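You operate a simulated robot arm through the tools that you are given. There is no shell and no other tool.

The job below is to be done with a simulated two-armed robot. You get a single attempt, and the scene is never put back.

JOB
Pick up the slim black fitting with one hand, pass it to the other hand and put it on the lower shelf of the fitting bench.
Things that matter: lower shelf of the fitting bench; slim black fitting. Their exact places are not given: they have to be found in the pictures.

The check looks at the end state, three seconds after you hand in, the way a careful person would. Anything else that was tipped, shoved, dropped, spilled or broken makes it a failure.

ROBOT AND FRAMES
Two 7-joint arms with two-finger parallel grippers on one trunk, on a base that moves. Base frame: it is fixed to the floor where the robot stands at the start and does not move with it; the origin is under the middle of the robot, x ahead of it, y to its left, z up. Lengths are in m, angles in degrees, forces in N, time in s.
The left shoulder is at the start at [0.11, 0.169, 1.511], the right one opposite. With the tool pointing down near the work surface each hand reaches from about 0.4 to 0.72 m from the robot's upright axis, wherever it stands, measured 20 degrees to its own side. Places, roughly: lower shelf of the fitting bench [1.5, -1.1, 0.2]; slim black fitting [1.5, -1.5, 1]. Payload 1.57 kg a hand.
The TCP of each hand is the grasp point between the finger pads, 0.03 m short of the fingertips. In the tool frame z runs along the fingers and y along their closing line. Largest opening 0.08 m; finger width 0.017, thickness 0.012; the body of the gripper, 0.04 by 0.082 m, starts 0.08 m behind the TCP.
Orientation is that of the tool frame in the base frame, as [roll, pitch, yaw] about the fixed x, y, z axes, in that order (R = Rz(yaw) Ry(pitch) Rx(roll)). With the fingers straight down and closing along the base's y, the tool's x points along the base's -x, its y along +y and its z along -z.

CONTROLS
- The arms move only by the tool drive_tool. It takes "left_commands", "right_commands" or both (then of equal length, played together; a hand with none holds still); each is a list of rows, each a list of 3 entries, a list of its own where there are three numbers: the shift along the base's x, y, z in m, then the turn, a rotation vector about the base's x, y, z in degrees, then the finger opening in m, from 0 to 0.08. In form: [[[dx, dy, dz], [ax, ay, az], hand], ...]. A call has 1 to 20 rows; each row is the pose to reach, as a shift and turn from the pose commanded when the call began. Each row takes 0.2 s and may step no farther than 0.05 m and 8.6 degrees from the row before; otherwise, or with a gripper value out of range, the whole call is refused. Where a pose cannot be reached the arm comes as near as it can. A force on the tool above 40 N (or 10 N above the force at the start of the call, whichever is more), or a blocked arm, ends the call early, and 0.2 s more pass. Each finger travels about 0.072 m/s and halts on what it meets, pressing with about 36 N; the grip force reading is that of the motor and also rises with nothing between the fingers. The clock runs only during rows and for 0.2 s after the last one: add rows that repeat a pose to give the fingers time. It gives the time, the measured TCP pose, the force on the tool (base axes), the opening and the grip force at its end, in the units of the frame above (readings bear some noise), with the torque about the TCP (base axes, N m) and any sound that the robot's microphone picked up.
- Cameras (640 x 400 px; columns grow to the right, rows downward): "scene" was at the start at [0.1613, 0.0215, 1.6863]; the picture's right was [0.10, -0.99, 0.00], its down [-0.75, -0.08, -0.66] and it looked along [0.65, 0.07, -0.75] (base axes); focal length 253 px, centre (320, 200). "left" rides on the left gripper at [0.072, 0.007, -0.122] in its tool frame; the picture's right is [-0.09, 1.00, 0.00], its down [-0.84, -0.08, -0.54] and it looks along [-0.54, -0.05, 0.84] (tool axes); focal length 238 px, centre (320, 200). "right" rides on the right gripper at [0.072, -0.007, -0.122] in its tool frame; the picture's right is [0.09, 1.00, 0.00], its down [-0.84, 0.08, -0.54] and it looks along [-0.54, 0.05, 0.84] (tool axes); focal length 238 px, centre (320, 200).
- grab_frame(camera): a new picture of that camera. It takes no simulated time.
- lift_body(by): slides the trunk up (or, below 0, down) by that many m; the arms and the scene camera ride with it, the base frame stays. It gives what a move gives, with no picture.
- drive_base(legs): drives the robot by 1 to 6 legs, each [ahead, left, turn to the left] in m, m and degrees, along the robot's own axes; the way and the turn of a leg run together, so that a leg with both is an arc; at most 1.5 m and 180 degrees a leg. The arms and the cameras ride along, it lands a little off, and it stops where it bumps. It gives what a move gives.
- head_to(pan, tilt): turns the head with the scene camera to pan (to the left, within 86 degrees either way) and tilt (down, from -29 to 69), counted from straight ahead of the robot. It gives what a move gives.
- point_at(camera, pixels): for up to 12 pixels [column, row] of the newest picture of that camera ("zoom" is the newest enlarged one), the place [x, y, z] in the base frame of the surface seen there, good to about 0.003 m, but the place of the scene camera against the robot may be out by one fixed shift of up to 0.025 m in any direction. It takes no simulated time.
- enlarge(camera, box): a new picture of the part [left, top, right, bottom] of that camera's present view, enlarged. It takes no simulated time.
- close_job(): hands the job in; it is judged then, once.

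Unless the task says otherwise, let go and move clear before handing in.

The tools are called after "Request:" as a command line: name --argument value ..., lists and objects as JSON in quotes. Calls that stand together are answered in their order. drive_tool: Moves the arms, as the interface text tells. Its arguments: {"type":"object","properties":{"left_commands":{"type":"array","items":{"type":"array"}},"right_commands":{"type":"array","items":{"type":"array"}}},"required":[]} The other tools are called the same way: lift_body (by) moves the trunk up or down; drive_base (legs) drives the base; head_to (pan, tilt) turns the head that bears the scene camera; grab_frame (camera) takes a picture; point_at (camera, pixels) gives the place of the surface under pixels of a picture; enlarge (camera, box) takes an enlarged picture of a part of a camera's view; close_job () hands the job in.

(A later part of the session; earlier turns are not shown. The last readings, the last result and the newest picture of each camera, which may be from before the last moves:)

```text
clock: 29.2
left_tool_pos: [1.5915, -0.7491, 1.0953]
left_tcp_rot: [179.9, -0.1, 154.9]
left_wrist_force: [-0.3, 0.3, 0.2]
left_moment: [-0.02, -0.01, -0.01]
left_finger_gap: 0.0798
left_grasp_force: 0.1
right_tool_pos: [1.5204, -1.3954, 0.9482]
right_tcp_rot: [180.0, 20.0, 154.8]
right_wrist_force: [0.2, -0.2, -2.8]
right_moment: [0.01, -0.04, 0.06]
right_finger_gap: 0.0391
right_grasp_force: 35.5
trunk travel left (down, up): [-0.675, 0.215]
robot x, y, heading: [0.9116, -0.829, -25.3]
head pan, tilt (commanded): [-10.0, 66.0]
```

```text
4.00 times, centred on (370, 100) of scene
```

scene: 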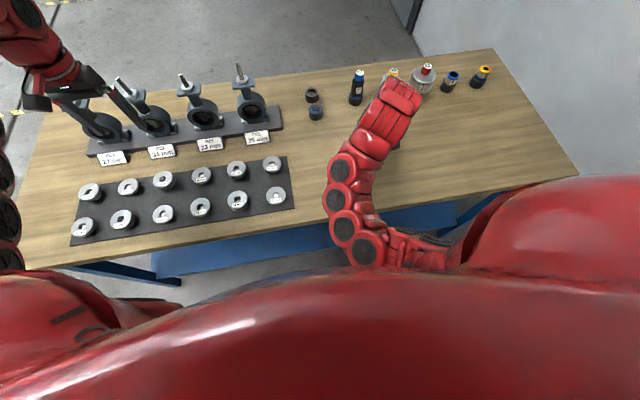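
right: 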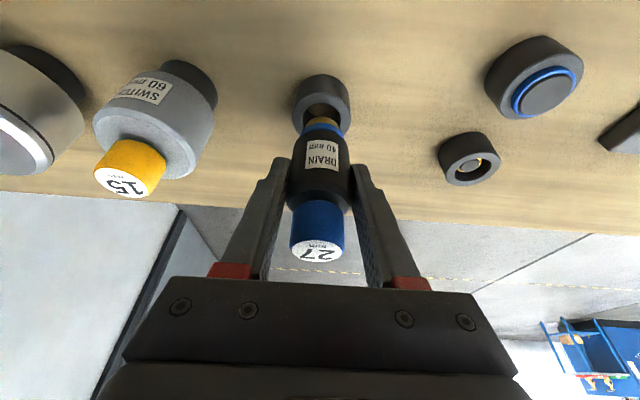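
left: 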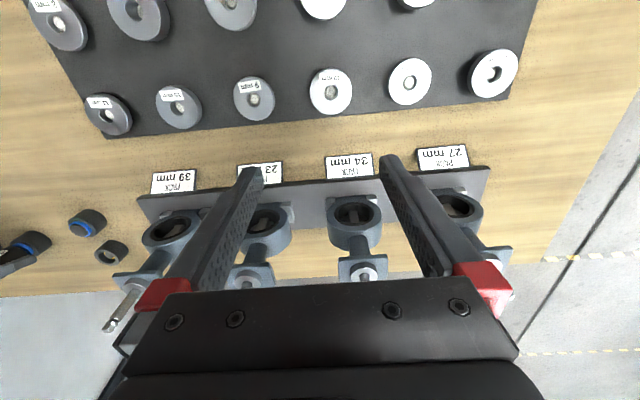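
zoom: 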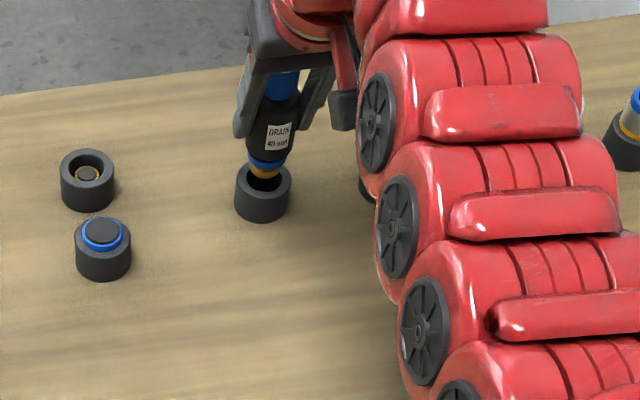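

The fitting lifts cleanly out of the cup, which stays on the table; an orange spigot shows below the blue ring, and the load is about 2.8 N. I'll keep lifting straight up.

Request:
drive_tool --right_commands '[[[0, 0, 0.015], [0, 0, 0], 0.02], [[0, 0, 0.03], [0, 0, 0], 0.02], [[0, 0, 0.05], [0, 0, 0], 0.02], [[0, 0, 0.075], [0, 0, 0], 0.02], [[0, 0, 0.1], [0, 0, 0], 0.02], [[0, 0, 0.1], [0, 0, 0], 0.02]]'

Request:
grab_frame --camera "right"

Request:
enlarge --camera "scene" --box '[290, 30, 450, 130]'

Request:
grab_frame --camera "left"

```text
clock: 30.6
left_tool_pos: [1.5913, -0.7502, 1.0958]
left_tcp_rot: [179.9, 0.0, 154.9]
left_wrist_force: [0.9, 0.1, -0.5]
left_moment: [-0.01, -0.01, -0.02]
left_finger_gap: 0.0799
left_grasp_force: 0.1
right_tool_pos: [1.5197, -1.3953, 1.045]
right_tcp_rot: [180.0, 19.9, 154.8]
right_wrist_force: [-0.3, -0.6, -2.3]
right_moment: [0.01, 0.03, -0.02]
right_finger_gap: 0.0395
right_grasp_force: 35.7
trunk travel left (down, up): [-0.675, 0.215]
robot x, y, heading: [0.911, -0.8272, -24.9]
head pan, tilt (commanded): [-10.0, 66.0]
```

```text
taken
```

right: 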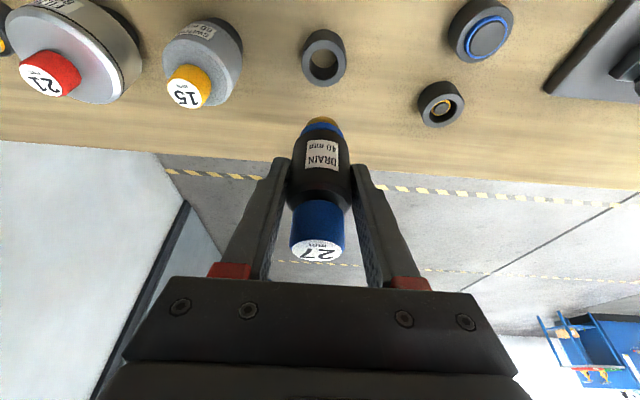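

```text
4.00 times, centred on (370, 80) of scene
```

zoom: 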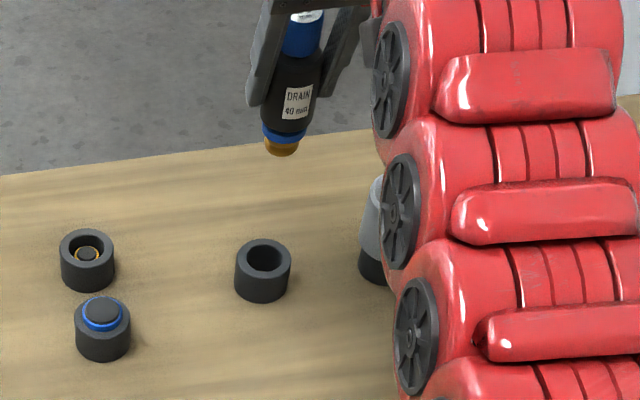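

```text
taken
```

left: 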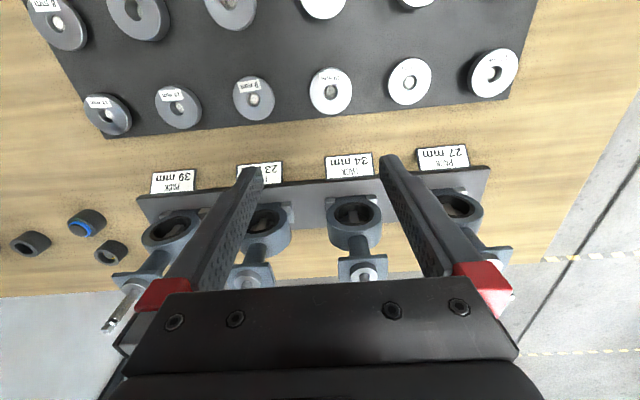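

The fitting is free and held firmly (cup left standing at zoom (262, 270)). I'll back straight away from the bench by 0.5 m so that the handover happens over open floor.

Request:
drive_base --legs '[[-0.5, 0, 0]]'

Request:
grab_frame --camera "scene"

Request:
grab_frame --camera "right"

```text
clock: 33.5
left_tool_pos: [1.1463, -0.5414, 1.0946]
left_tcp_rot: [-180.0, 0.0, 154.7]
left_wrist_force: [0.4, 0.0, -0.5]
left_moment: [-0.02, -0.01, -0.02]
left_finger_gap: 0.0798
left_grasp_force: 0.1
right_tool_pos: [1.0726, -1.1858, 1.0464]
right_tcp_rot: [-179.9, 19.9, 154.7]
right_wrist_force: [0.1, 0.2, -2.4]
right_moment: [0.03, 0.02, -0.05]
right_finger_gap: 0.0392
right_grasp_force: 35.8
trunk travel left (down, up): [-0.675, 0.215]
robot x, y, heading: [0.4611, -0.6166, -25.2]
head pan, tilt (commanded): [-10.0, 66.0]
```

```text
taken
```

scene: 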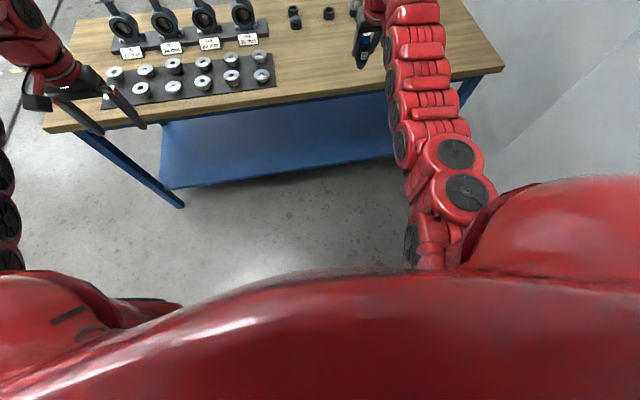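

```text
taken
```

right: 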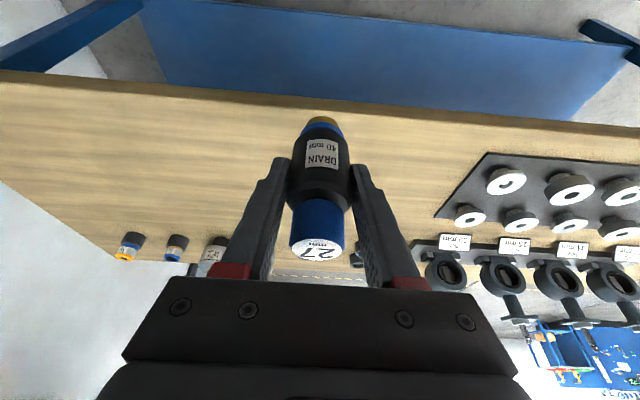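

Clear of the bench now (d ≈ 0.86 m), with the fitting secure. I'll bring the right hand toward the middle with a 40° turn to the left while the left hand turns 50° to the right and comes down a bit, preparing a perpendicular grasp.

Request:
drive_tool --right_commands '[[[-0.012, 0.0434, -0.011], [0, 0, 6.67], 0.02], [[-0.024, 0.0868, -0.022], [0, 0, 13.33], 0.02], [[-0.036, 0.1302, -0.033], [0, 0, 20], 0.02], [[-0.048, 0.1736, -0.044], [0, 0, 26.67], 0.02], [[-0.06, 0.217, -0.055], [0, 0, 33.33], 0.02], [[-0.0719, 0.2604, -0.066], [0, 0, 40], 0.02], [[-0.0719, 0.2604, -0.066], [0, 0, 40], 0.02]]' --left_commands '[[[0, 0, -0.02], [0, 0, -7.2], 0.08], [[0, 0, -0.04], [0, 0, -14.4], 0.08], [[0, 0, -0.06], [0, 0, -21.6], 0.08], [[0, 0, -0.08], [0, 0, -28.8], 0.08], [[0, 0, -0.1], [0, 0, -36], 0.08], [[0, 0, -0.1], [0, 0, -43.2], 0.08], [[0, 0, -0.1], [0, 0, -50], 0.08]]'

Request:
grab_frame --camera "scene"

```text
clock: 35.1
left_tool_pos: [1.1741, -0.5207, 0.9837]
left_tcp_rot: [179.8, 0.1, 111.6]
left_wrist_force: [-0.4, -1.0, -0.5]
left_moment: [0.03, -0.04, -0.02]
left_finger_gap: 0.0801
left_grasp_force: 0.1
left hand out of reach, approached as far as the arm can: row 1, 2, 3, 4, 5, 6, 7
right_tool_pos: [1.0121, -0.9245, 0.9599]
right_tcp_rot: [-179.8, 20.2, -165.2]
right_wrist_force: [-1.4, -0.7, -3.4]
right_moment: [0.04, -0.01, 0.02]
right_finger_gap: 0.0393
right_grasp_force: 36.4
right hand out of reach, approached as far as the arm can: row 4, 5, 6, 7
trunk travel left (down, up): [-0.675, 0.215]
robot x, y, heading: [0.4612, -0.6185, -25.3]
head pan, tilt (commanded): [-10.0, 66.0]
```

```text
taken
```

scene: 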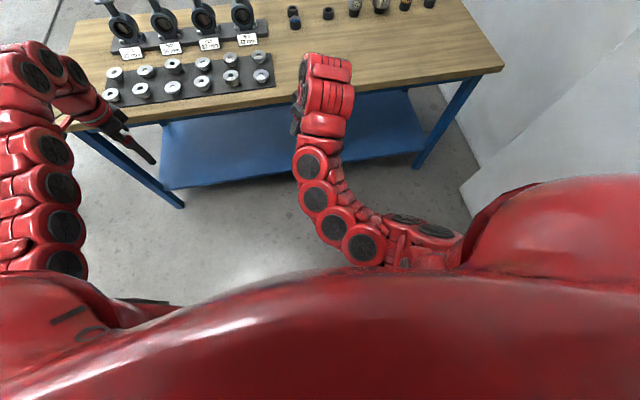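

The left hand turned 43° and the right holds the fitting upright near the middle (forward 0.63, lateral −0.04, z 0.96). Next I'll tilt the left hand 60° so its fingers point to the right and forward.

Request:
drive_tool --left_commands '[[[0, 0, 0], [-7.0, -2.8, 0], 0.08], [[0, 0, 0], [-14.0, -5.5, 0], 0.08], [[0, 0, 0], [-20.9, -8.3, 0], 0.08], [[0, 0, 0], [-27.9, -11.0, 0], 0.08], [[0, 0, 0], [-34.9, -13.8, 0], 0.08], [[0, 0, 0], [-41.9, -16.6, 0], 0.08], [[0, 0, 0], [-48.8, -19.3, 0], 0.08], [[0, 0, 0], [-55.8, -22.1, 0], 0.08], [[0, 0, 0], [-55.8, -22.1, 0], 0.08]]'

Request:
grab_frame --camera "scene"

Request:
grab_frame --camera "left"

```text
clock: 37.1
left_tool_pos: [1.1723, -0.5193, 0.9832]
left_tcp_rot: [-179.9, 60.3, 111.9]
left_wrist_force: [0.2, -0.3, -0.3]
left_moment: [0.01, 0.0, 0.04]
left_finger_gap: 0.0798
left_grasp_force: 0.0
left hand out of reach, approached as far as the arm can: row 1, 2, 3, 4, 5
right_tool_pos: [1.0147, -0.923, 0.9597]
right_tcp_rot: [-179.8, 20.2, -165.2]
right_wrist_force: [0.1, 0.1, -2.7]
right_moment: [0.01, 0.05, 0.04]
right_finger_gap: 0.039
right_grasp_force: 36.0
trunk travel left (down, up): [-0.675, 0.215]
robot x, y, heading: [0.4629, -0.6184, -25.1]
head pan, tilt (commanded): [-10.0, 66.0]
```

```text
taken
```

scene: 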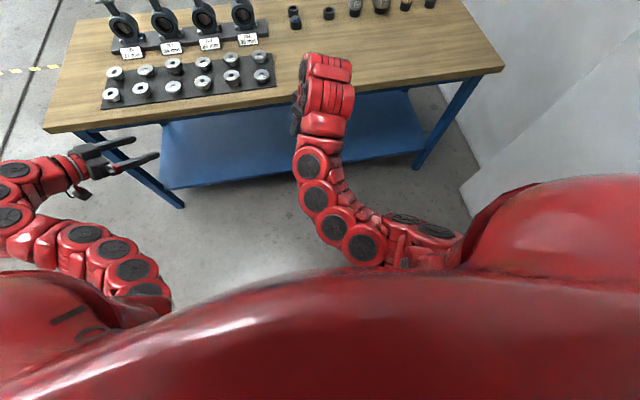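

```text
taken
```

left: 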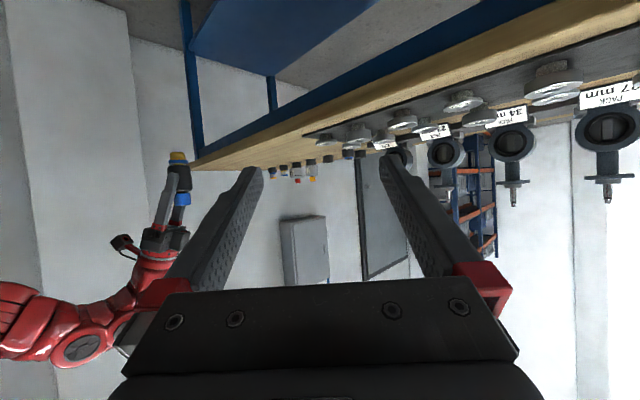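

The left hand reached 60° tilt, and its (inverted) camera sees the fitting in the right hand at (178, 175). I'll enlarge and measure it.

Request:
enlarge --camera "left" --box '[100, 130, 260, 230]'

Request:
point_at --camera "left" --pixels '[[178, 154], [178, 163], [178, 172], [178, 180], [182, 188], [181, 199], [170, 200], [160, 230], [186, 178], [172, 172]]'

```text
4.00 times, centred on (180, 180) of left
```

zoom: 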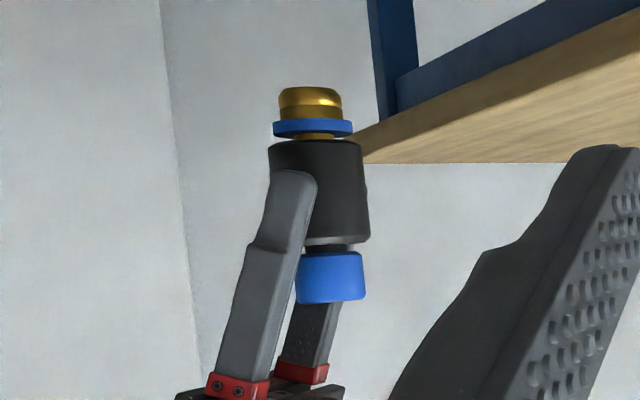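

```text
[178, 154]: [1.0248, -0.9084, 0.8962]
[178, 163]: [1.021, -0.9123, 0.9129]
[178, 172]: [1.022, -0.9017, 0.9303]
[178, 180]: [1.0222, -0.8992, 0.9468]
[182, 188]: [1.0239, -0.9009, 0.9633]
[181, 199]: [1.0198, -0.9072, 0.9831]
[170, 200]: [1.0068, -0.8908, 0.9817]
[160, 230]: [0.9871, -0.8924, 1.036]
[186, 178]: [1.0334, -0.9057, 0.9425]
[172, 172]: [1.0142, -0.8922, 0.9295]
```

The picture shows the whole fitting: brass spigot (zoom (310, 105)), blue flange, black body (zoom rows 140–243), and blue cap. I'll measure the body's ends more finely.

Request:
point_at --camera "zoom" --pixels '[[310, 92], [310, 115], [310, 129], [335, 148], [335, 165], [340, 200], [340, 225], [340, 236], [335, 262], [330, 295], [360, 190], [300, 185]]'

```text
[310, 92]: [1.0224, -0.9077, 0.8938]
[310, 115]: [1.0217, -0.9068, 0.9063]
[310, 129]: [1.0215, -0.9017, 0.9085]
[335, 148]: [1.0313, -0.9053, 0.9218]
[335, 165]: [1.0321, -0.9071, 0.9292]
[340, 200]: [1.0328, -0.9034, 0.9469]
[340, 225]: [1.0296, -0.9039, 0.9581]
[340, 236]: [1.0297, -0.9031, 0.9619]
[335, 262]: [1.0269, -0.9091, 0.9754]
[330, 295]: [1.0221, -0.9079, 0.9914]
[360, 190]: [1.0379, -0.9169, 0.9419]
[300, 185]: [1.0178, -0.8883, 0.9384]
```

The body spans z ≈0.918–0.966 with its axis at about (1.019, −0.921), and the right fingertips end near 0.9285, spaced along the left hand's approach line. I'll bring the left hand to a standoff 0.13 m short of the fitting at z 0.938, turned 7° more so the grasps are perpendicular.

Request:
drive_tool --left_commands '[[[-0.0233, -0.0345, -0.0056], [0, 0, -0.9], 0.08], [[-0.0466, -0.069, -0.0112], [0, 0, -1.8], 0.08], [[-0.07, -0.1035, -0.017], [0, 0, -2.6], 0.08], [[-0.0933, -0.138, -0.0225], [0, 0, -3.5], 0.08], [[-0.1166, -0.1725, -0.028], [0, 0, -4.4], 0.08], [[-0.14, -0.207, -0.034], [0, 0, -5.3], 0.08], [[-0.1632, -0.2415, -0.0395], [0, 0, -6.2], 0.08], [[-0.1865, -0.276, -0.045], [0, 0, -7], 0.08], [[-0.1865, -0.276, -0.045], [0, 0, -7], 0.08]]'

Request:
grab_frame --camera "left"

Request:
grab_frame --camera "scene"

```text
clock: 39.1
left_tool_pos: [0.9915, -0.7975, 0.9362]
left_tcp_rot: [177.2, 61.4, 103.8]
left_wrist_force: [-0.7, 0.3, -0.3]
left_moment: [-0.06, -0.06, -0.02]
left_finger_gap: 0.0799
left_grasp_force: 0.0
left hand out of reach, approached as far as the arm can: row 1, 2, 3, 4, 5, 6, 7, 8, 9
right_tool_pos: [1.0153, -0.9213, 0.96]
right_tcp_rot: [-179.8, 20.0, -165.2]
right_wrist_force: [-0.3, 0.4, -3.1]
right_moment: [-0.03, 0.06, 0.02]
right_finger_gap: 0.0391
right_grasp_force: 35.6
trunk travel left (down, up): [-0.675, 0.215]
robot x, y, heading: [0.4648, -0.6198, -25.4]
head pan, tilt (commanded): [-10.0, 66.0]
```

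```text
taken
```

left: 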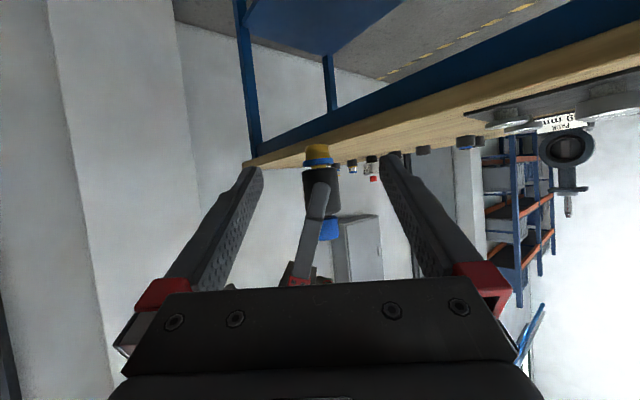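

```text
taken
```

scene: 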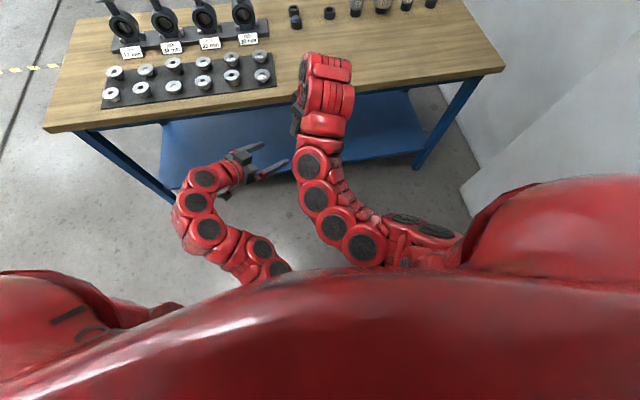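

The left hand is at the standoff with the fitting centred between its open fingers (318, 190), tiny roll error of about 3°. I'll advance 0.09 m along the approach line and check again.

Request:
drive_tool --left_commands '[[[0.0065, -0.0293, 0.001], [0, 0, 0], 0.08], [[0.013, -0.0586, 0.002], [0, 0, 0], 0.08], [[0.0196, -0.088, 0.002], [0, 0, 0], 0.08], [[0.0196, -0.088, 0.002], [0, 0, 0], 0.08]]'

Request:
grab_frame --camera "left"

Request:
grab_frame --camera "right"

Request:
enlarge --camera "scene" --box '[220, 50, 400, 162]'

```text
clock: 40.1
left_tool_pos: [1.004, -0.8832, 0.9384]
left_tcp_rot: [-179.6, 60.1, 104.9]
left_wrist_force: [-0.5, -0.1, -0.1]
left_moment: [0.02, -0.03, -0.02]
left_finger_gap: 0.0801
left_grasp_force: 0.1
right_tool_pos: [1.014, -0.9223, 0.9597]
right_tcp_rot: [-179.8, 20.1, -165.2]
right_wrist_force: [-0.5, 0.1, -2.3]
right_moment: [0.0, 0.06, -0.02]
right_finger_gap: 0.0393
right_grasp_force: 36.2
trunk travel left (down, up): [-0.675, 0.215]
robot x, y, heading: [0.4646, -0.6222, -25.1]
head pan, tilt (commanded): [-10.0, 66.0]
```

```text
taken
```

left: 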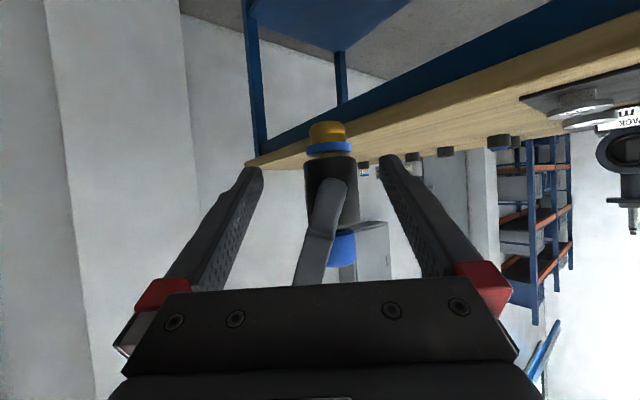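

```text
taken
```

right: 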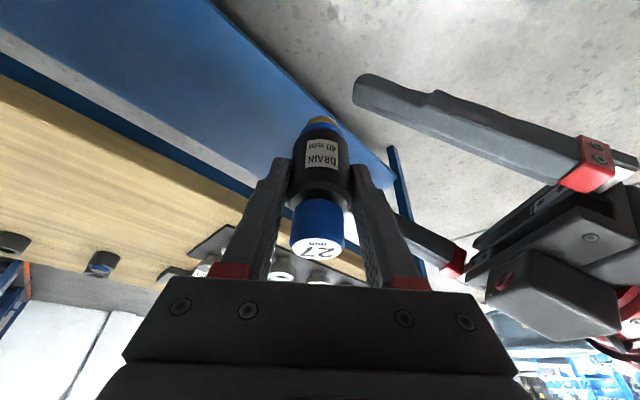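

```text
3.56 times, centred on (310, 106) of scene
```

zoom: 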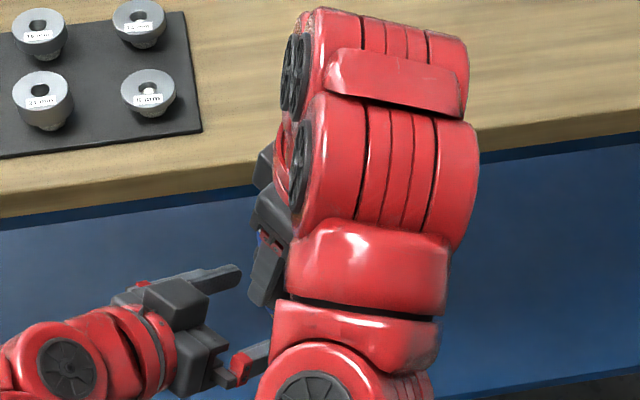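

Both hand cameras look right: the left fingers (right view, (355–600, 80–180)) bracket the fitting with no contact. I'll re-measure the fitting from the left camera to trim the last 40 mm.

Request:
enlarge --camera "left" --box '[250, 100, 410, 200]'

Request:
point_at --camera "left" --pixels '[[329, 130], [329, 147], [330, 160], [352, 190], [352, 215], [308, 175], [309, 195], [345, 245], [330, 200], [357, 200]]'

```text
4.00 times, centred on (330, 150) of left
```

zoom: 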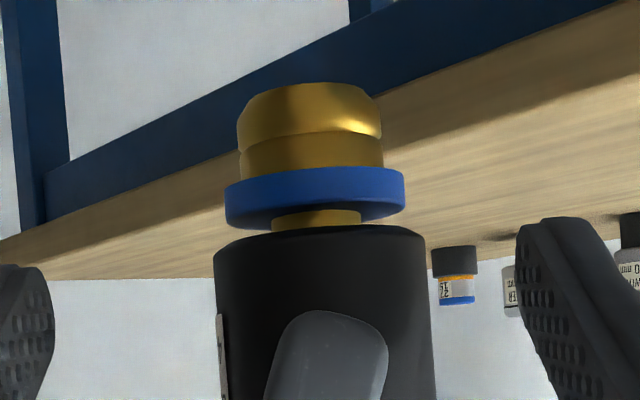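

```text
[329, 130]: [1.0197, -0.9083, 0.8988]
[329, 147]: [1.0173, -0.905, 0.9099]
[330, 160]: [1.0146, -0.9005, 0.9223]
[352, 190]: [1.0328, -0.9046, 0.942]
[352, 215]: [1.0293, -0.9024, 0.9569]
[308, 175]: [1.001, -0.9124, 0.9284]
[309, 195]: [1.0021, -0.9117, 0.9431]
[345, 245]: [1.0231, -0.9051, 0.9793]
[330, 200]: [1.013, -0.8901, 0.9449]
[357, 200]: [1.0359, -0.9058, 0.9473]
```

The axis is at about (1.020, −0.920) and the left fingers at z 0.938 will land on the lower black body, clear of the right fingertips. I'll move the last 40 mm in, still open, and look.

Request:
drive_tool --left_commands '[[[0.008, -0.0184, 0], [0, 0, 0], 0.08], [[0.016, -0.0368, 0], [0, 0, 0], 0.08], [[0.016, -0.0368, 0], [0, 0, 0], 0.08]]'

Request:
grab_frame --camera "left"

Request:
grab_frame --camera "right"

```text
clock: 40.9
left_tool_pos: [1.0208, -0.9221, 0.9404]
left_tcp_rot: [-179.8, 60.2, 104.9]
left_wrist_force: [0.4, -0.6, 0.1]
left_moment: [-0.02, 0.02, 0.0]
left_finger_gap: 0.0798
left_grasp_force: 0.1
right_tool_pos: [1.014, -0.923, 0.9602]
right_tcp_rot: [-179.8, 20.2, -165.2]
right_wrist_force: [0.0, 1.3, -2.4]
right_moment: [0.0, 0.03, 0.02]
right_finger_gap: 0.0393
right_grasp_force: 35.8
trunk travel left (down, up): [-0.675, 0.215]
robot x, y, heading: [0.4619, -0.6178, -25.2]
head pan, tilt (commanded): [-10.0, 66.0]
```

```text
taken
```

left: 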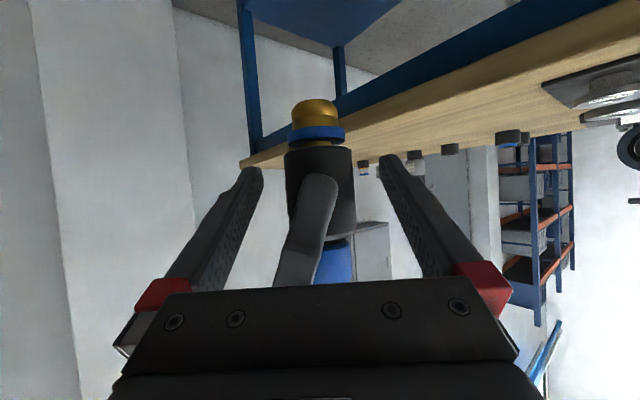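

```text
taken
```

right: 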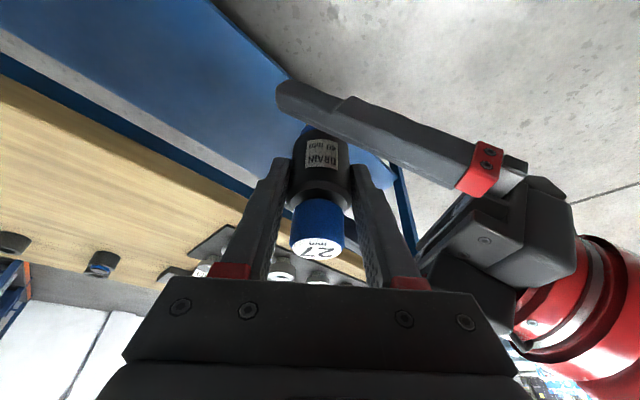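

The left fingers now bracket the lower body (left view: body at (320, 190) between columns 255 and 390). I'll close the left gripper on it while the right keeps its grip.

Request:
drive_tool --left_commands '[[[0, 0, 0], [0, 0, 0], 0.06], [[0, 0, 0], [0, 0, 0], 0.045], [[0, 0, 0], [0, 0, 0], 0.03], [[0, 0, 0], [0, 0, 0], 0.02], [[0, 0, 0], [0, 0, 0], 0.02], [[0, 0, 0], [0, 0, 0], 0.02]]'

Request:
grab_frame --camera "left"

Request:
grab_frame --camera "right"

```text
clock: 42.3
left_tool_pos: [1.0201, -0.9224, 0.9407]
left_tcp_rot: [-179.8, 60.2, 105.0]
left_wrist_force: [-0.9, -0.2, -1.0]
left_moment: [-0.12, -0.34, 0.45]
left_finger_gap: 0.0403
left_grasp_force: 11.9
right_tool_pos: [1.0145, -0.9231, 0.9603]
right_tcp_rot: [-179.7, 20.1, -165.2]
right_wrist_force: [1.3, 0.5, -1.5]
right_moment: [0.13, 0.37, -0.46]
right_finger_gap: 0.0392
right_grasp_force: 36.2
trunk travel left (down, up): [-0.675, 0.215]
robot x, y, heading: [0.4579, -0.6202, -25.2]
head pan, tilt (commanded): [-10.0, 66.0]
```

```text
taken
```

left: 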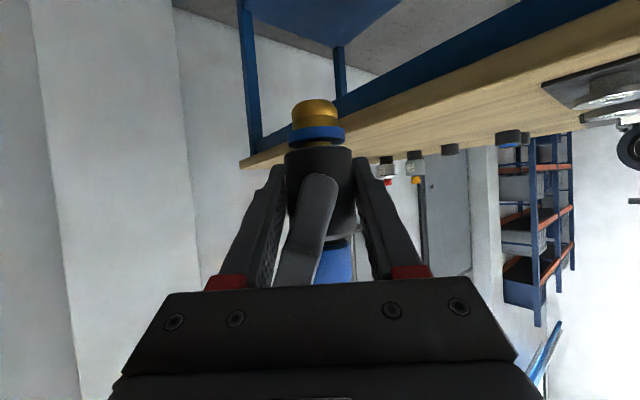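

```text
taken
```

right: 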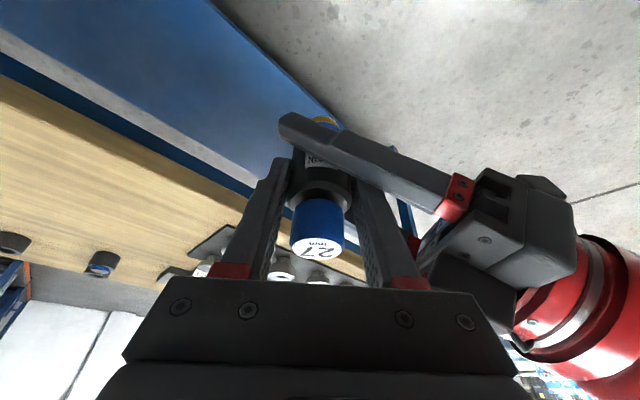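

The left stopped at 40.3 mm with only 11.9 N, and equal and opposite torques on both hands suggest the near left finger is touching a right finger rather than the fitting. I'll reopen the left, drop it 11 mm so it clears the wider part of the right fingers, and close again.

Request:
drive_tool --left_commands '[[[0, 0, 0], [0, 0, 0], 0.05], [[0, 0, 0], [0, 0, 0], 0.06], [[0, 0, -0.006], [0, 0, 0], 0.06], [[0, 0, -0.011], [0, 0, 0], 0.06], [[0, 0, -0.011], [0, 0, 0], 0.06]]'

Request:
enlarge --camera "left" --box '[230, 80, 420, 198]'

Request:
enlarge --camera "right" --box '[230, 90, 480, 246]'

```text
clock: 43.5
left_tool_pos: [1.0208, -0.9203, 0.9289]
left_tcp_rot: [-179.8, 60.1, 104.9]
left_wrist_force: [-0.3, -0.3, -0.7]
left_moment: [-0.01, -0.01, -0.02]
left_finger_gap: 0.0599
left_grasp_force: 0.0
right_tool_pos: [1.0143, -0.9227, 0.9599]
right_tcp_rot: [-179.8, 20.1, -165.4]
right_wrist_force: [0.2, 0.2, -2.0]
right_moment: [-0.04, 0.01, 0.01]
right_finger_gap: 0.0394
right_grasp_force: 36.1
trunk travel left (down, up): [-0.675, 0.215]
robot x, y, heading: [0.4621, -0.62, -25.3]
head pan, tilt (commanded): [-10.0, 66.0]
```

```text
3.37 times, centred on (325, 139) of left
```

zoom: 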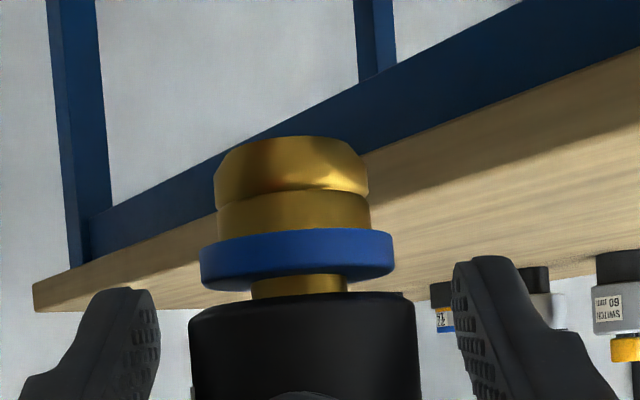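

```text
2.56 times, centred on (355, 168) of right
```

zoom: 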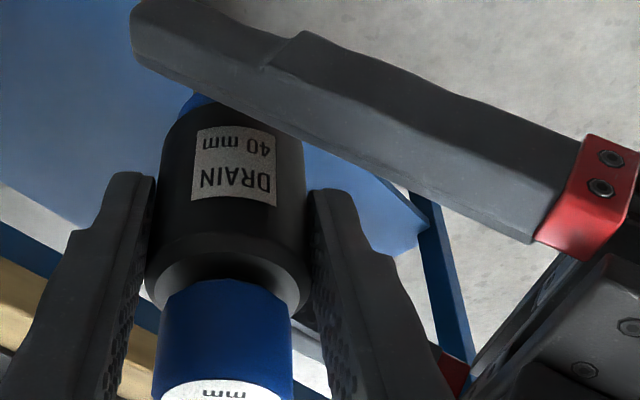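

The left hand is now 11 mm lower with the torques gone, and its TCP sits about 12 mm above the body's lower edge. I'll close again.

Request:
drive_tool --left_commands '[[[0, 0, 0], [0, 0, 0], 0.045], [[0, 0, 0], [0, 0, 0], 0.03], [[0, 0, 0], [0, 0, 0], 0.02], [[0, 0, 0], [0, 0, 0], 0.02], [[0, 0, 0], [0, 0, 0], 0.02]]'

Request:
enlarge --camera "right" --box '[230, 90, 480, 246]'

Request:
grab_frame --camera "left"

```text
clock: 44.7
left_tool_pos: [1.021, -0.9198, 0.9284]
left_tcp_rot: [-179.8, 60.1, 104.9]
left_wrist_force: [7.6, -0.6, -0.7]
left_moment: [-0.4, 0.21, 0.01]
left_finger_gap: 0.039
left_grasp_force: 36.1
right_tool_pos: [1.0146, -0.9226, 0.9595]
right_tcp_rot: [-179.8, 20.1, -165.3]
right_wrist_force: [-7.8, -0.3, 1.8]
right_moment: [0.45, -0.01, 0.01]
right_finger_gap: 0.0393
right_grasp_force: 36.1
trunk travel left (down, up): [-0.675, 0.215]
robot x, y, heading: [0.4642, -0.6185, -25.4]
head pan, tilt (commanded): [-10.0, 66.0]
```

```text
2.56 times, centred on (355, 168) of right
```

zoom: 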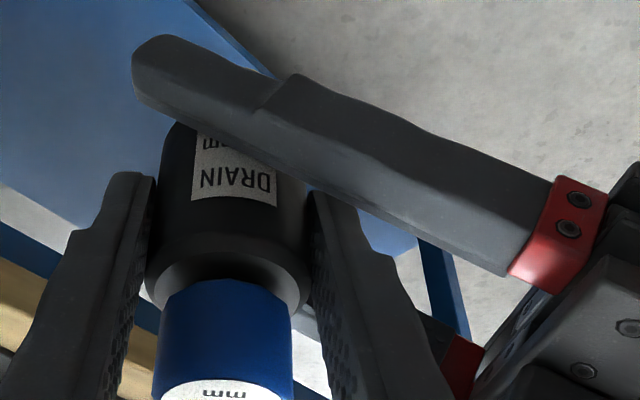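

```text
taken
```

left: 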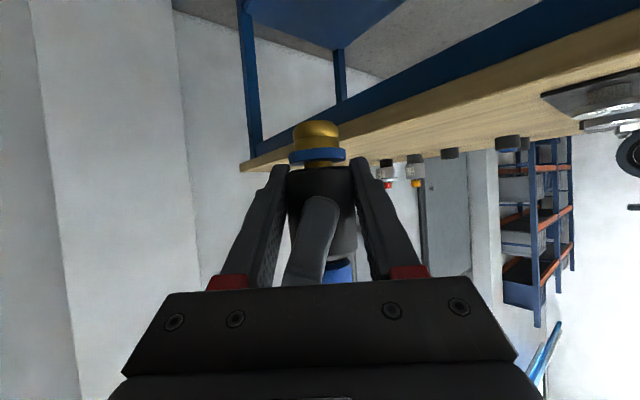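

Now the left has a firm grip: 39.0 mm at 36 N. I'll open the right hand partway (58 mm), and check that the fitting stays put before moving away.

Request:
drive_tool --right_commands '[[[0, 0, 0], [0, 0, 0], 0.045], [[0, 0, 0], [0, 0, 0], 0.052], [[0, 0, 0], [0, 0, 0], 0.058], [[0, 0, 0], [0, 0, 0], 0.058]]'

Request:
enlarge --camera "right" --box '[230, 90, 480, 246]'

Request:
grab_frame --camera "left"

```text
clock: 45.7
left_tool_pos: [1.0199, -0.9211, 0.929]
left_tcp_rot: [-179.6, 60.1, 104.9]
left_wrist_force: [-0.8, -1.2, 0.1]
left_moment: [-0.01, 0.0, 0.0]
left_finger_gap: 0.0391
left_grasp_force: 35.6
right_tool_pos: [1.0148, -0.923, 0.9598]
right_tcp_rot: [-179.8, 20.0, -165.4]
right_wrist_force: [-0.2, -0.1, 0.2]
right_moment: [0.01, 0.01, 0.0]
right_finger_gap: 0.058
right_grasp_force: 0.0
trunk travel left (down, up): [-0.675, 0.215]
robot x, y, heading: [0.4621, -0.616, -25.0]
head pan, tilt (commanded): [-10.0, 66.0]
```

```text
2.56 times, centred on (355, 168) of right
```

zoom: 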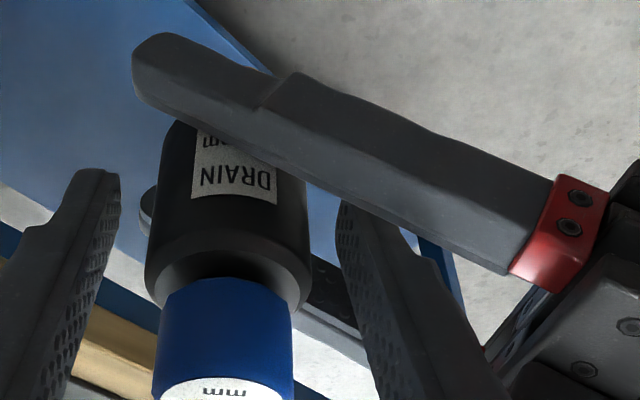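

```text
taken
```

left: 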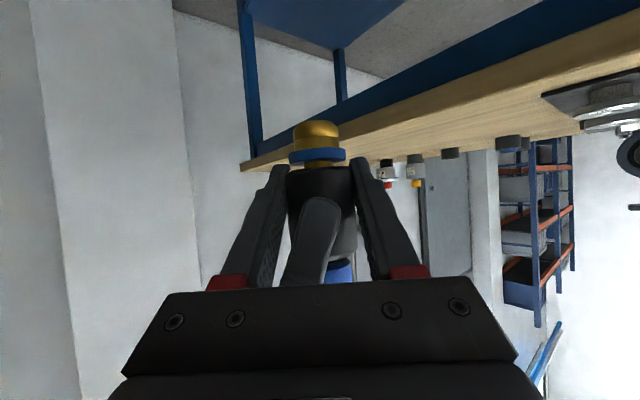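

The fitting stays in the left hand with the right open and no load on the right. Since the right is near its upper limit here, I'll separate by lowering the left hand 0.10 m straight down, out of the right fingers.

Request:
drive_tool --left_commands '[[[0, 0, -0.02], [0, 0, 0], 0.02], [[0, 0, -0.045], [0, 0, 0], 0.02], [[0, 0, -0.075], [0, 0, 0], 0.02], [[0, 0, -0.1], [0, 0, 0], 0.02], [[0, 0, -0.1], [0, 0, 0], 0.02]]'

Request:
grab_frame --camera "right"

Request:
grab_frame --camera "left"

```text
clock: 46.9
left_tool_pos: [1.0213, -0.9195, 0.8278]
left_tcp_rot: [-179.8, 60.1, 104.9]
left_wrist_force: [-0.6, 0.1, 0.7]
left_moment: [-0.01, 0.01, 0.01]
left_finger_gap: 0.0391
left_grasp_force: 35.2
right_tool_pos: [1.0153, -0.9233, 0.9604]
right_tcp_rot: [-179.8, 20.1, -165.3]
right_wrist_force: [-0.1, -0.2, 1.1]
right_moment: [0.02, 0.03, -0.01]
right_finger_gap: 0.0582
right_grasp_force: 0.0
trunk travel left (down, up): [-0.675, 0.215]
robot x, y, heading: [0.4643, -0.6154, -25.2]
head pan, tilt (commanded): [-10.0, 66.0]
```

```text
taken
```

right: 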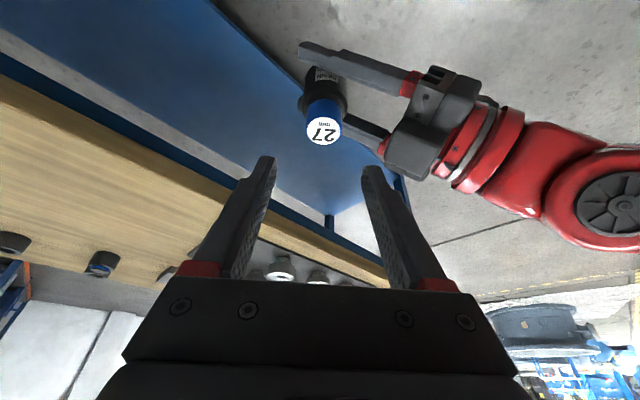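

```text
taken
```

left: 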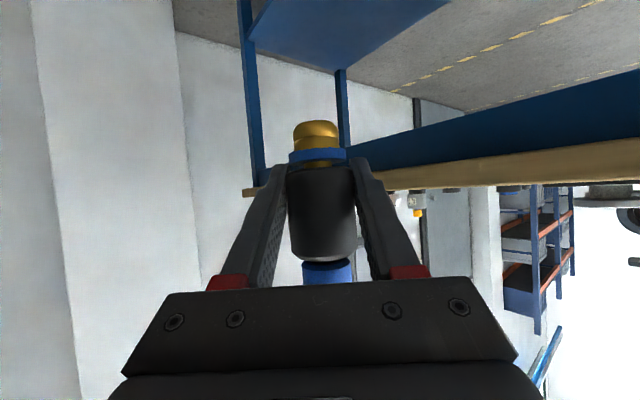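

The handover is complete: the left hand holds the fitting alone (right view (325, 120)), 35 N, upright. I'll part the hands: right back to its own side, left to forward 0.66 / lateral 0.22 turning 50° so it points straight ahead.

Request:
drive_tool --left_commands '[[[0.0191, 0.0317, 0.0043], [0, 0, 7.14], 0.02], [[0.0383, 0.0635, 0.0086], [0, 0, 14.28], 0.02], [[0.0574, 0.0952, 0.013], [0, 0, 21.43], 0.02], [[0.0765, 0.1269, 0.017], [0, 0, 28.57], 0.02], [[0.0956, 0.1586, 0.0214], [0, 0, 35.7], 0.02], [[0.1148, 0.1904, 0.0257], [0, 0, 42.86], 0.02], [[0.1339, 0.2221, 0.03], [0, 0, 50], 0.02], [[0.1339, 0.2221, 0.03], [0, 0, 50], 0.02]]' --right_commands '[[[-0.0237, -0.0236, 0], [0, 0, -5.7], 0.058], [[-0.0474, -0.0471, 0], [0, 0, -11.4], 0.058], [[-0.0711, -0.0707, 0], [0, 0, -17.1], 0.058], [[-0.0949, -0.0943, 0], [0, 0, -22.9], 0.058], [[-0.1186, -0.1179, 0], [0, 0, -28.6], 0.058], [[-0.1423, -0.1414, 0], [0, 0, -34.3], 0.058], [[-0.166, -0.165, 0], [0, 0, -40], 0.058], [[-0.166, -0.165, 0], [0, 0, -40], 0.058]]'

Request:
grab_frame --camera "left"

Request:
grab_frame --camera "scene"

```text
clock: 48.7
left_tool_pos: [1.1578, -0.6986, 0.8587]
left_tcp_rot: [-179.8, 60.1, 155.0]
left_wrist_force: [0.0, 0.0, -0.2]
left_moment: [0.02, 0.01, -0.02]
left_finger_gap: 0.0391
left_grasp_force: 36.5
right_tool_pos: [0.8478, -1.0878, 0.9609]
right_tcp_rot: [-179.9, 20.0, 154.7]
right_wrist_force: [-0.2, 0.2, 0.3]
right_moment: [-0.02, 0.01, 0.0]
right_finger_gap: 0.058
right_grasp_force: 0.1
right hand out of reach, approached as far as the arm can: row 1, 2, 3, 4
trunk travel left (down, up): [-0.675, 0.215]
robot x, y, heading: [0.4641, -0.6205, -25.3]
head pan, tilt (commanded): [-10.0, 66.0]
```

```text
taken
```

left: 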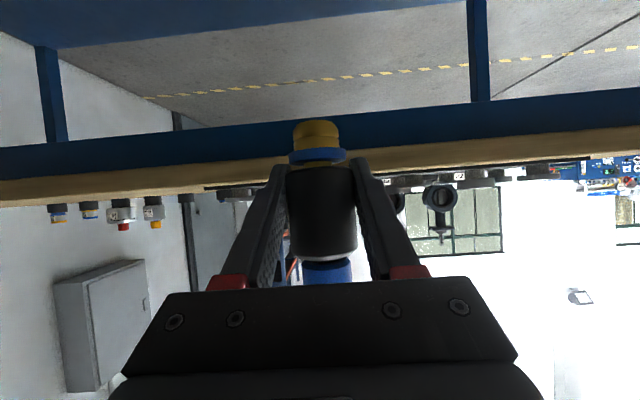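

```text
taken
```

scene: 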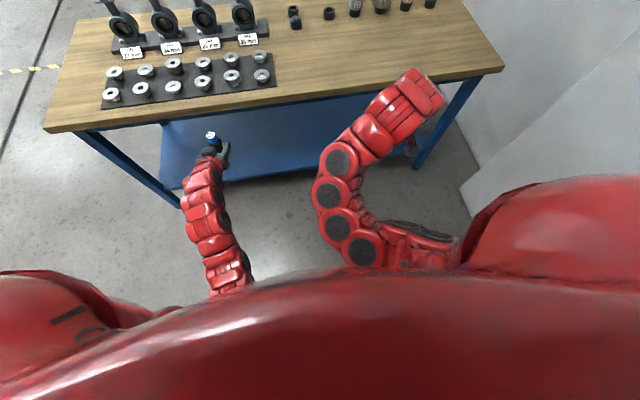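

The left hand points straight ahead with the fitting upright at (320, 200) in its view, and both arms are clear of the bench. I'll lower the trunk by 0.60 m for the shelf.

Request:
lift_body --by -0.6

Request:
head_to --pan 10 --tilt 25

Request:
grab_frame --camera "scene"

Request:
grab_frame --camera "left"

```text
refused: -0.6 is not a number from -0.4 to 0.4
```

```text
clock: 49.8
left_tool_pos: [1.157, -0.7001, 0.859]
left_tcp_rot: [-179.8, 60.0, 155.0]
left_wrist_force: [-0.1, 0.2, 0.0]
left_moment: [-0.02, 0.02, 0.0]
left_finger_gap: 0.0391
left_grasp_force: 36.0
right_tool_pos: [0.8487, -1.0872, 0.9605]
right_tcp_rot: [180.0, 20.1, 154.7]
right_wrist_force: [0.1, 2.1, -0.3]
right_moment: [0.01, 0.02, -0.02]
right_finger_gap: 0.0576
right_grasp_force: 0.1
trunk travel left (down, up): [-0.675, 0.215]
robot x, y, heading: [0.4622, -0.6162, -25.0]
head pan, tilt (commanded): [10.0, 25.0]
```

```text
taken
```

scene: 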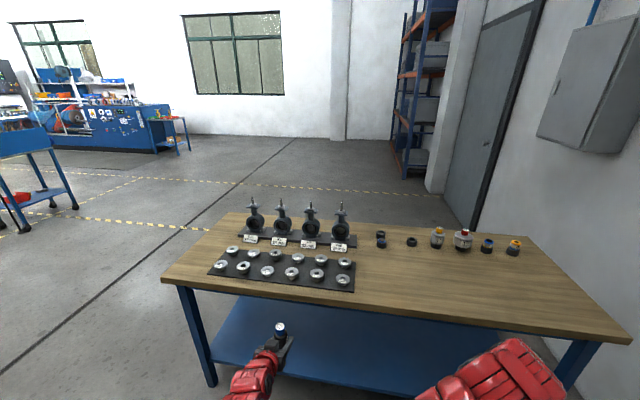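

```text
taken
```

left: 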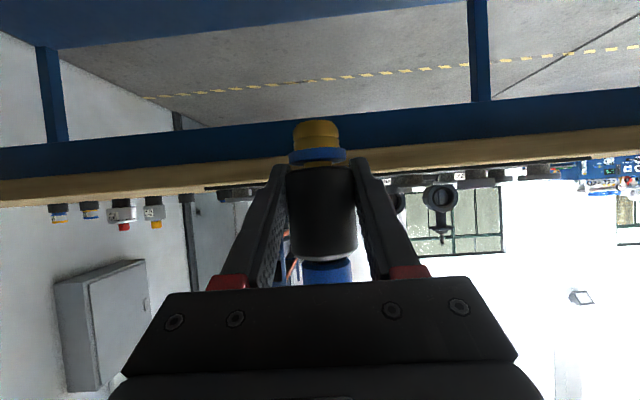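

The lift accepts at most 0.4 m per call, so it was refused; nothing moved. I'll lower in two steps of 0.30 m, watching the hands.

Request:
lift_body --by -0.3

Request:
grab_frame --camera "scene"

Request:
grab_frame --camera "left"

```text
clock: 52.8
left_tool_pos: [1.1569, -0.6986, 0.5583]
left_tcp_rot: [-179.8, 60.1, 154.9]
left_wrist_force: [0.3, -0.2, 0.3]
left_moment: [-0.03, -0.04, -0.01]
left_finger_gap: 0.0393
left_grasp_force: 36.4
right_tool_pos: [0.8486, -1.0873, 0.6607]
right_tcp_rot: [180.0, 20.0, 154.7]
right_wrist_force: [-0.2, -0.6, 0.0]
right_moment: [0.02, 0.03, -0.04]
right_finger_gap: 0.0582
right_grasp_force: 0.1
trunk travel left (down, up): [-0.375, 0.515]
robot x, y, heading: [0.4626, -0.6179, -25.0]
head pan, tilt (commanded): [10.0, 25.0]
```

```text
taken
```

scene: 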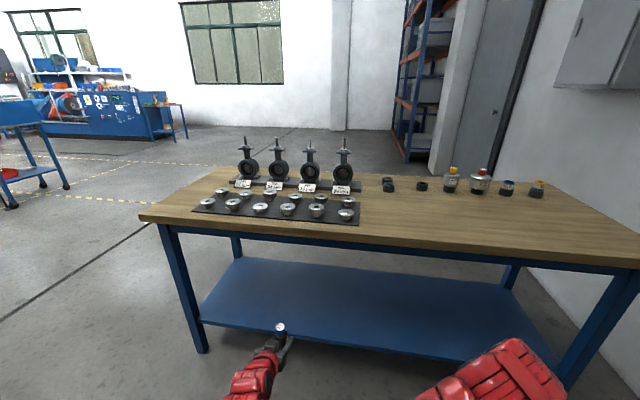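

```text
taken
```

left: 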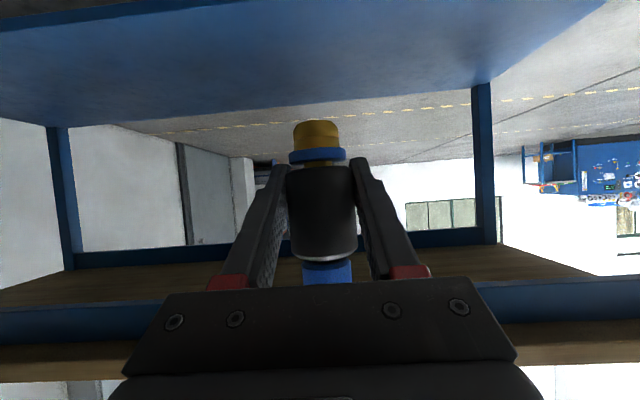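

The shelf is open and empty in both views. I'll measure its surface and front edge with the left camera before the second lowering.

Request:
point_at --camera "left" --pixels '[[250, 30], [250, 60], [250, 90], [400, 30], [400, 60], [400, 85], [100, 60], [320, 12], [200, 8], [320, 45], [60, 18], [300, 330]]'

Request:
point_at --camera "scene" --pixels '[[300, 280], [350, 300], [400, 330], [220, 320], [350, 345], [280, 290], [450, 350], [300, 333], [260, 260], [470, 285]]'

```text
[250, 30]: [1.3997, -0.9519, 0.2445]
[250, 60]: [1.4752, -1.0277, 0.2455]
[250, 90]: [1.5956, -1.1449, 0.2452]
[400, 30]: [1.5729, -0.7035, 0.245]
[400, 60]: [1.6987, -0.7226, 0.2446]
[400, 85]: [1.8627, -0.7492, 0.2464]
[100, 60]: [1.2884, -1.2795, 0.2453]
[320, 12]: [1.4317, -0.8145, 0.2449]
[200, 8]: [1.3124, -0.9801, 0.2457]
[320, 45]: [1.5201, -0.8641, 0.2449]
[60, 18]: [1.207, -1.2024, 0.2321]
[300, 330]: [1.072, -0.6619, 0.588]
```

```text
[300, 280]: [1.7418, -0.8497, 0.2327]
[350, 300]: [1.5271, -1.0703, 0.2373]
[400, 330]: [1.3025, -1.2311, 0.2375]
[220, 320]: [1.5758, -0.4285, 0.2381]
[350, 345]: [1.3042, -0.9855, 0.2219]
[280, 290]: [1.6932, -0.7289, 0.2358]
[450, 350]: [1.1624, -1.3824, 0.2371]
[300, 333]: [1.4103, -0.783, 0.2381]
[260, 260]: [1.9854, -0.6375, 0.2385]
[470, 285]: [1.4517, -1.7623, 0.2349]
```

The left camera gives the shelf surface at z = 0.245 with the front edge about 0.05 m in from the table edge. I'll measure how far the fitting's brass bottom lies below the TCP.

Request:
enlarge --camera "left" --box '[256, 100, 384, 180]'

Request:
point_at --camera "left" --pixels '[[316, 121], [316, 122], [316, 124], [316, 128], [316, 135], [316, 140], [316, 155], [318, 172], [318, 240]]'

```text
5.00 times, centred on (320, 140) of left
```

zoom: 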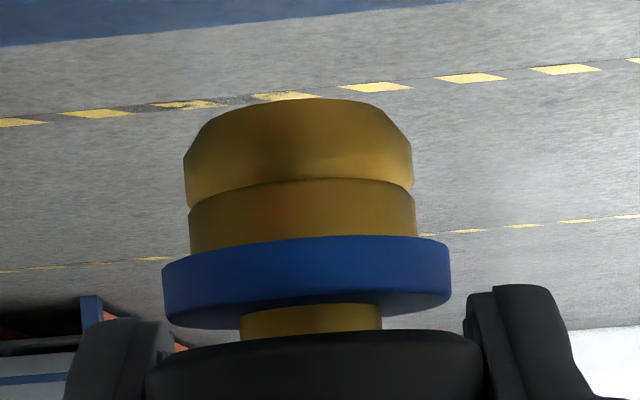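

```text
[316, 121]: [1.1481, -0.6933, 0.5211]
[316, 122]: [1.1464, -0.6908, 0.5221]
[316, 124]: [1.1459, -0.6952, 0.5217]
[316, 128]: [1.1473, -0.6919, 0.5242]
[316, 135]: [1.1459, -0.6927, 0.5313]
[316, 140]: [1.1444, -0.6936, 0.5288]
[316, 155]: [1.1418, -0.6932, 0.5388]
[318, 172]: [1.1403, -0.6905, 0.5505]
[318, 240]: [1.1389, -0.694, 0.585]
```

The brass bottom is 38 mm below the TCP, so it touches the shelf at TCP z ≈ 0.283. I'll lower the trunk 0.23 m more (TCP to 0.328), still in front of the bench.

Request:
lift_body --by -0.23

Request:
grab_frame --camera "scene"

Request:
grab_frame --camera "left"

Request:
grab_frame --camera "right"

```text
clock: 55.2
left_tool_pos: [1.1573, -0.6996, 0.328]
left_tcp_rot: [-179.7, 60.1, 154.9]
left_wrist_force: [0.5, 0.2, 0.5]
left_moment: [0.03, 0.04, 0.02]
left_finger_gap: 0.0394
left_grasp_force: 36.1
right_tool_pos: [0.849, -1.0873, 0.4312]
right_tcp_rot: [179.9, 20.0, 154.7]
right_wrist_force: [1.1, -1.1, 0.2]
right_moment: [0.04, 0.01, 0.01]
right_finger_gap: 0.0582
right_grasp_force: 0.1
trunk travel left (down, up): [-0.145, 0.745]
robot x, y, heading: [0.4638, -0.6196, -25.4]
head pan, tilt (commanded): [10.0, 25.0]
```

```text
taken
```

scene: 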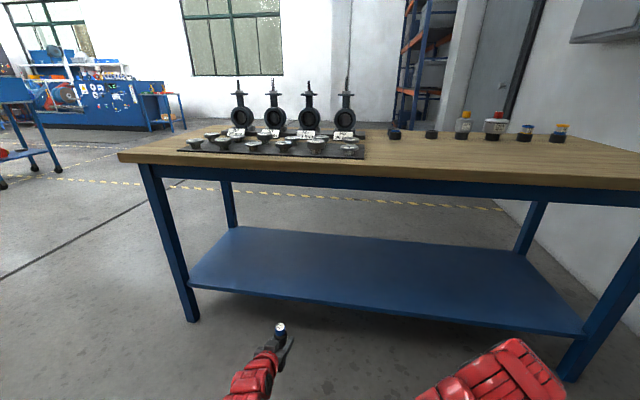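

```text
taken
```

left: 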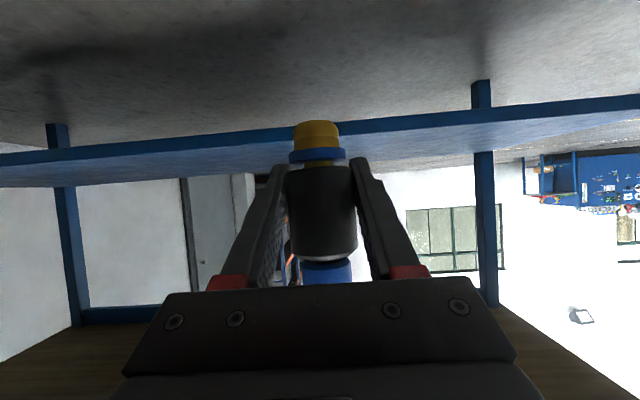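

```text
taken
```

right: 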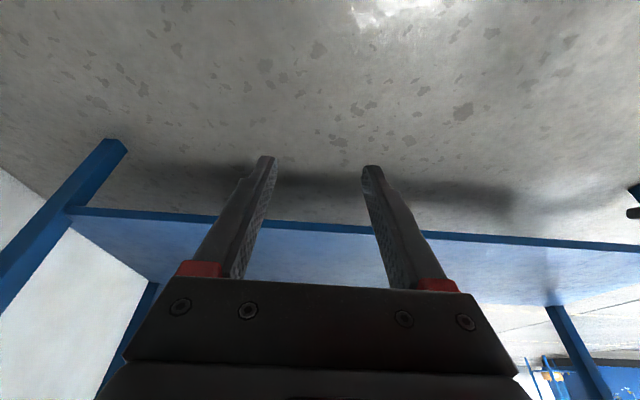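

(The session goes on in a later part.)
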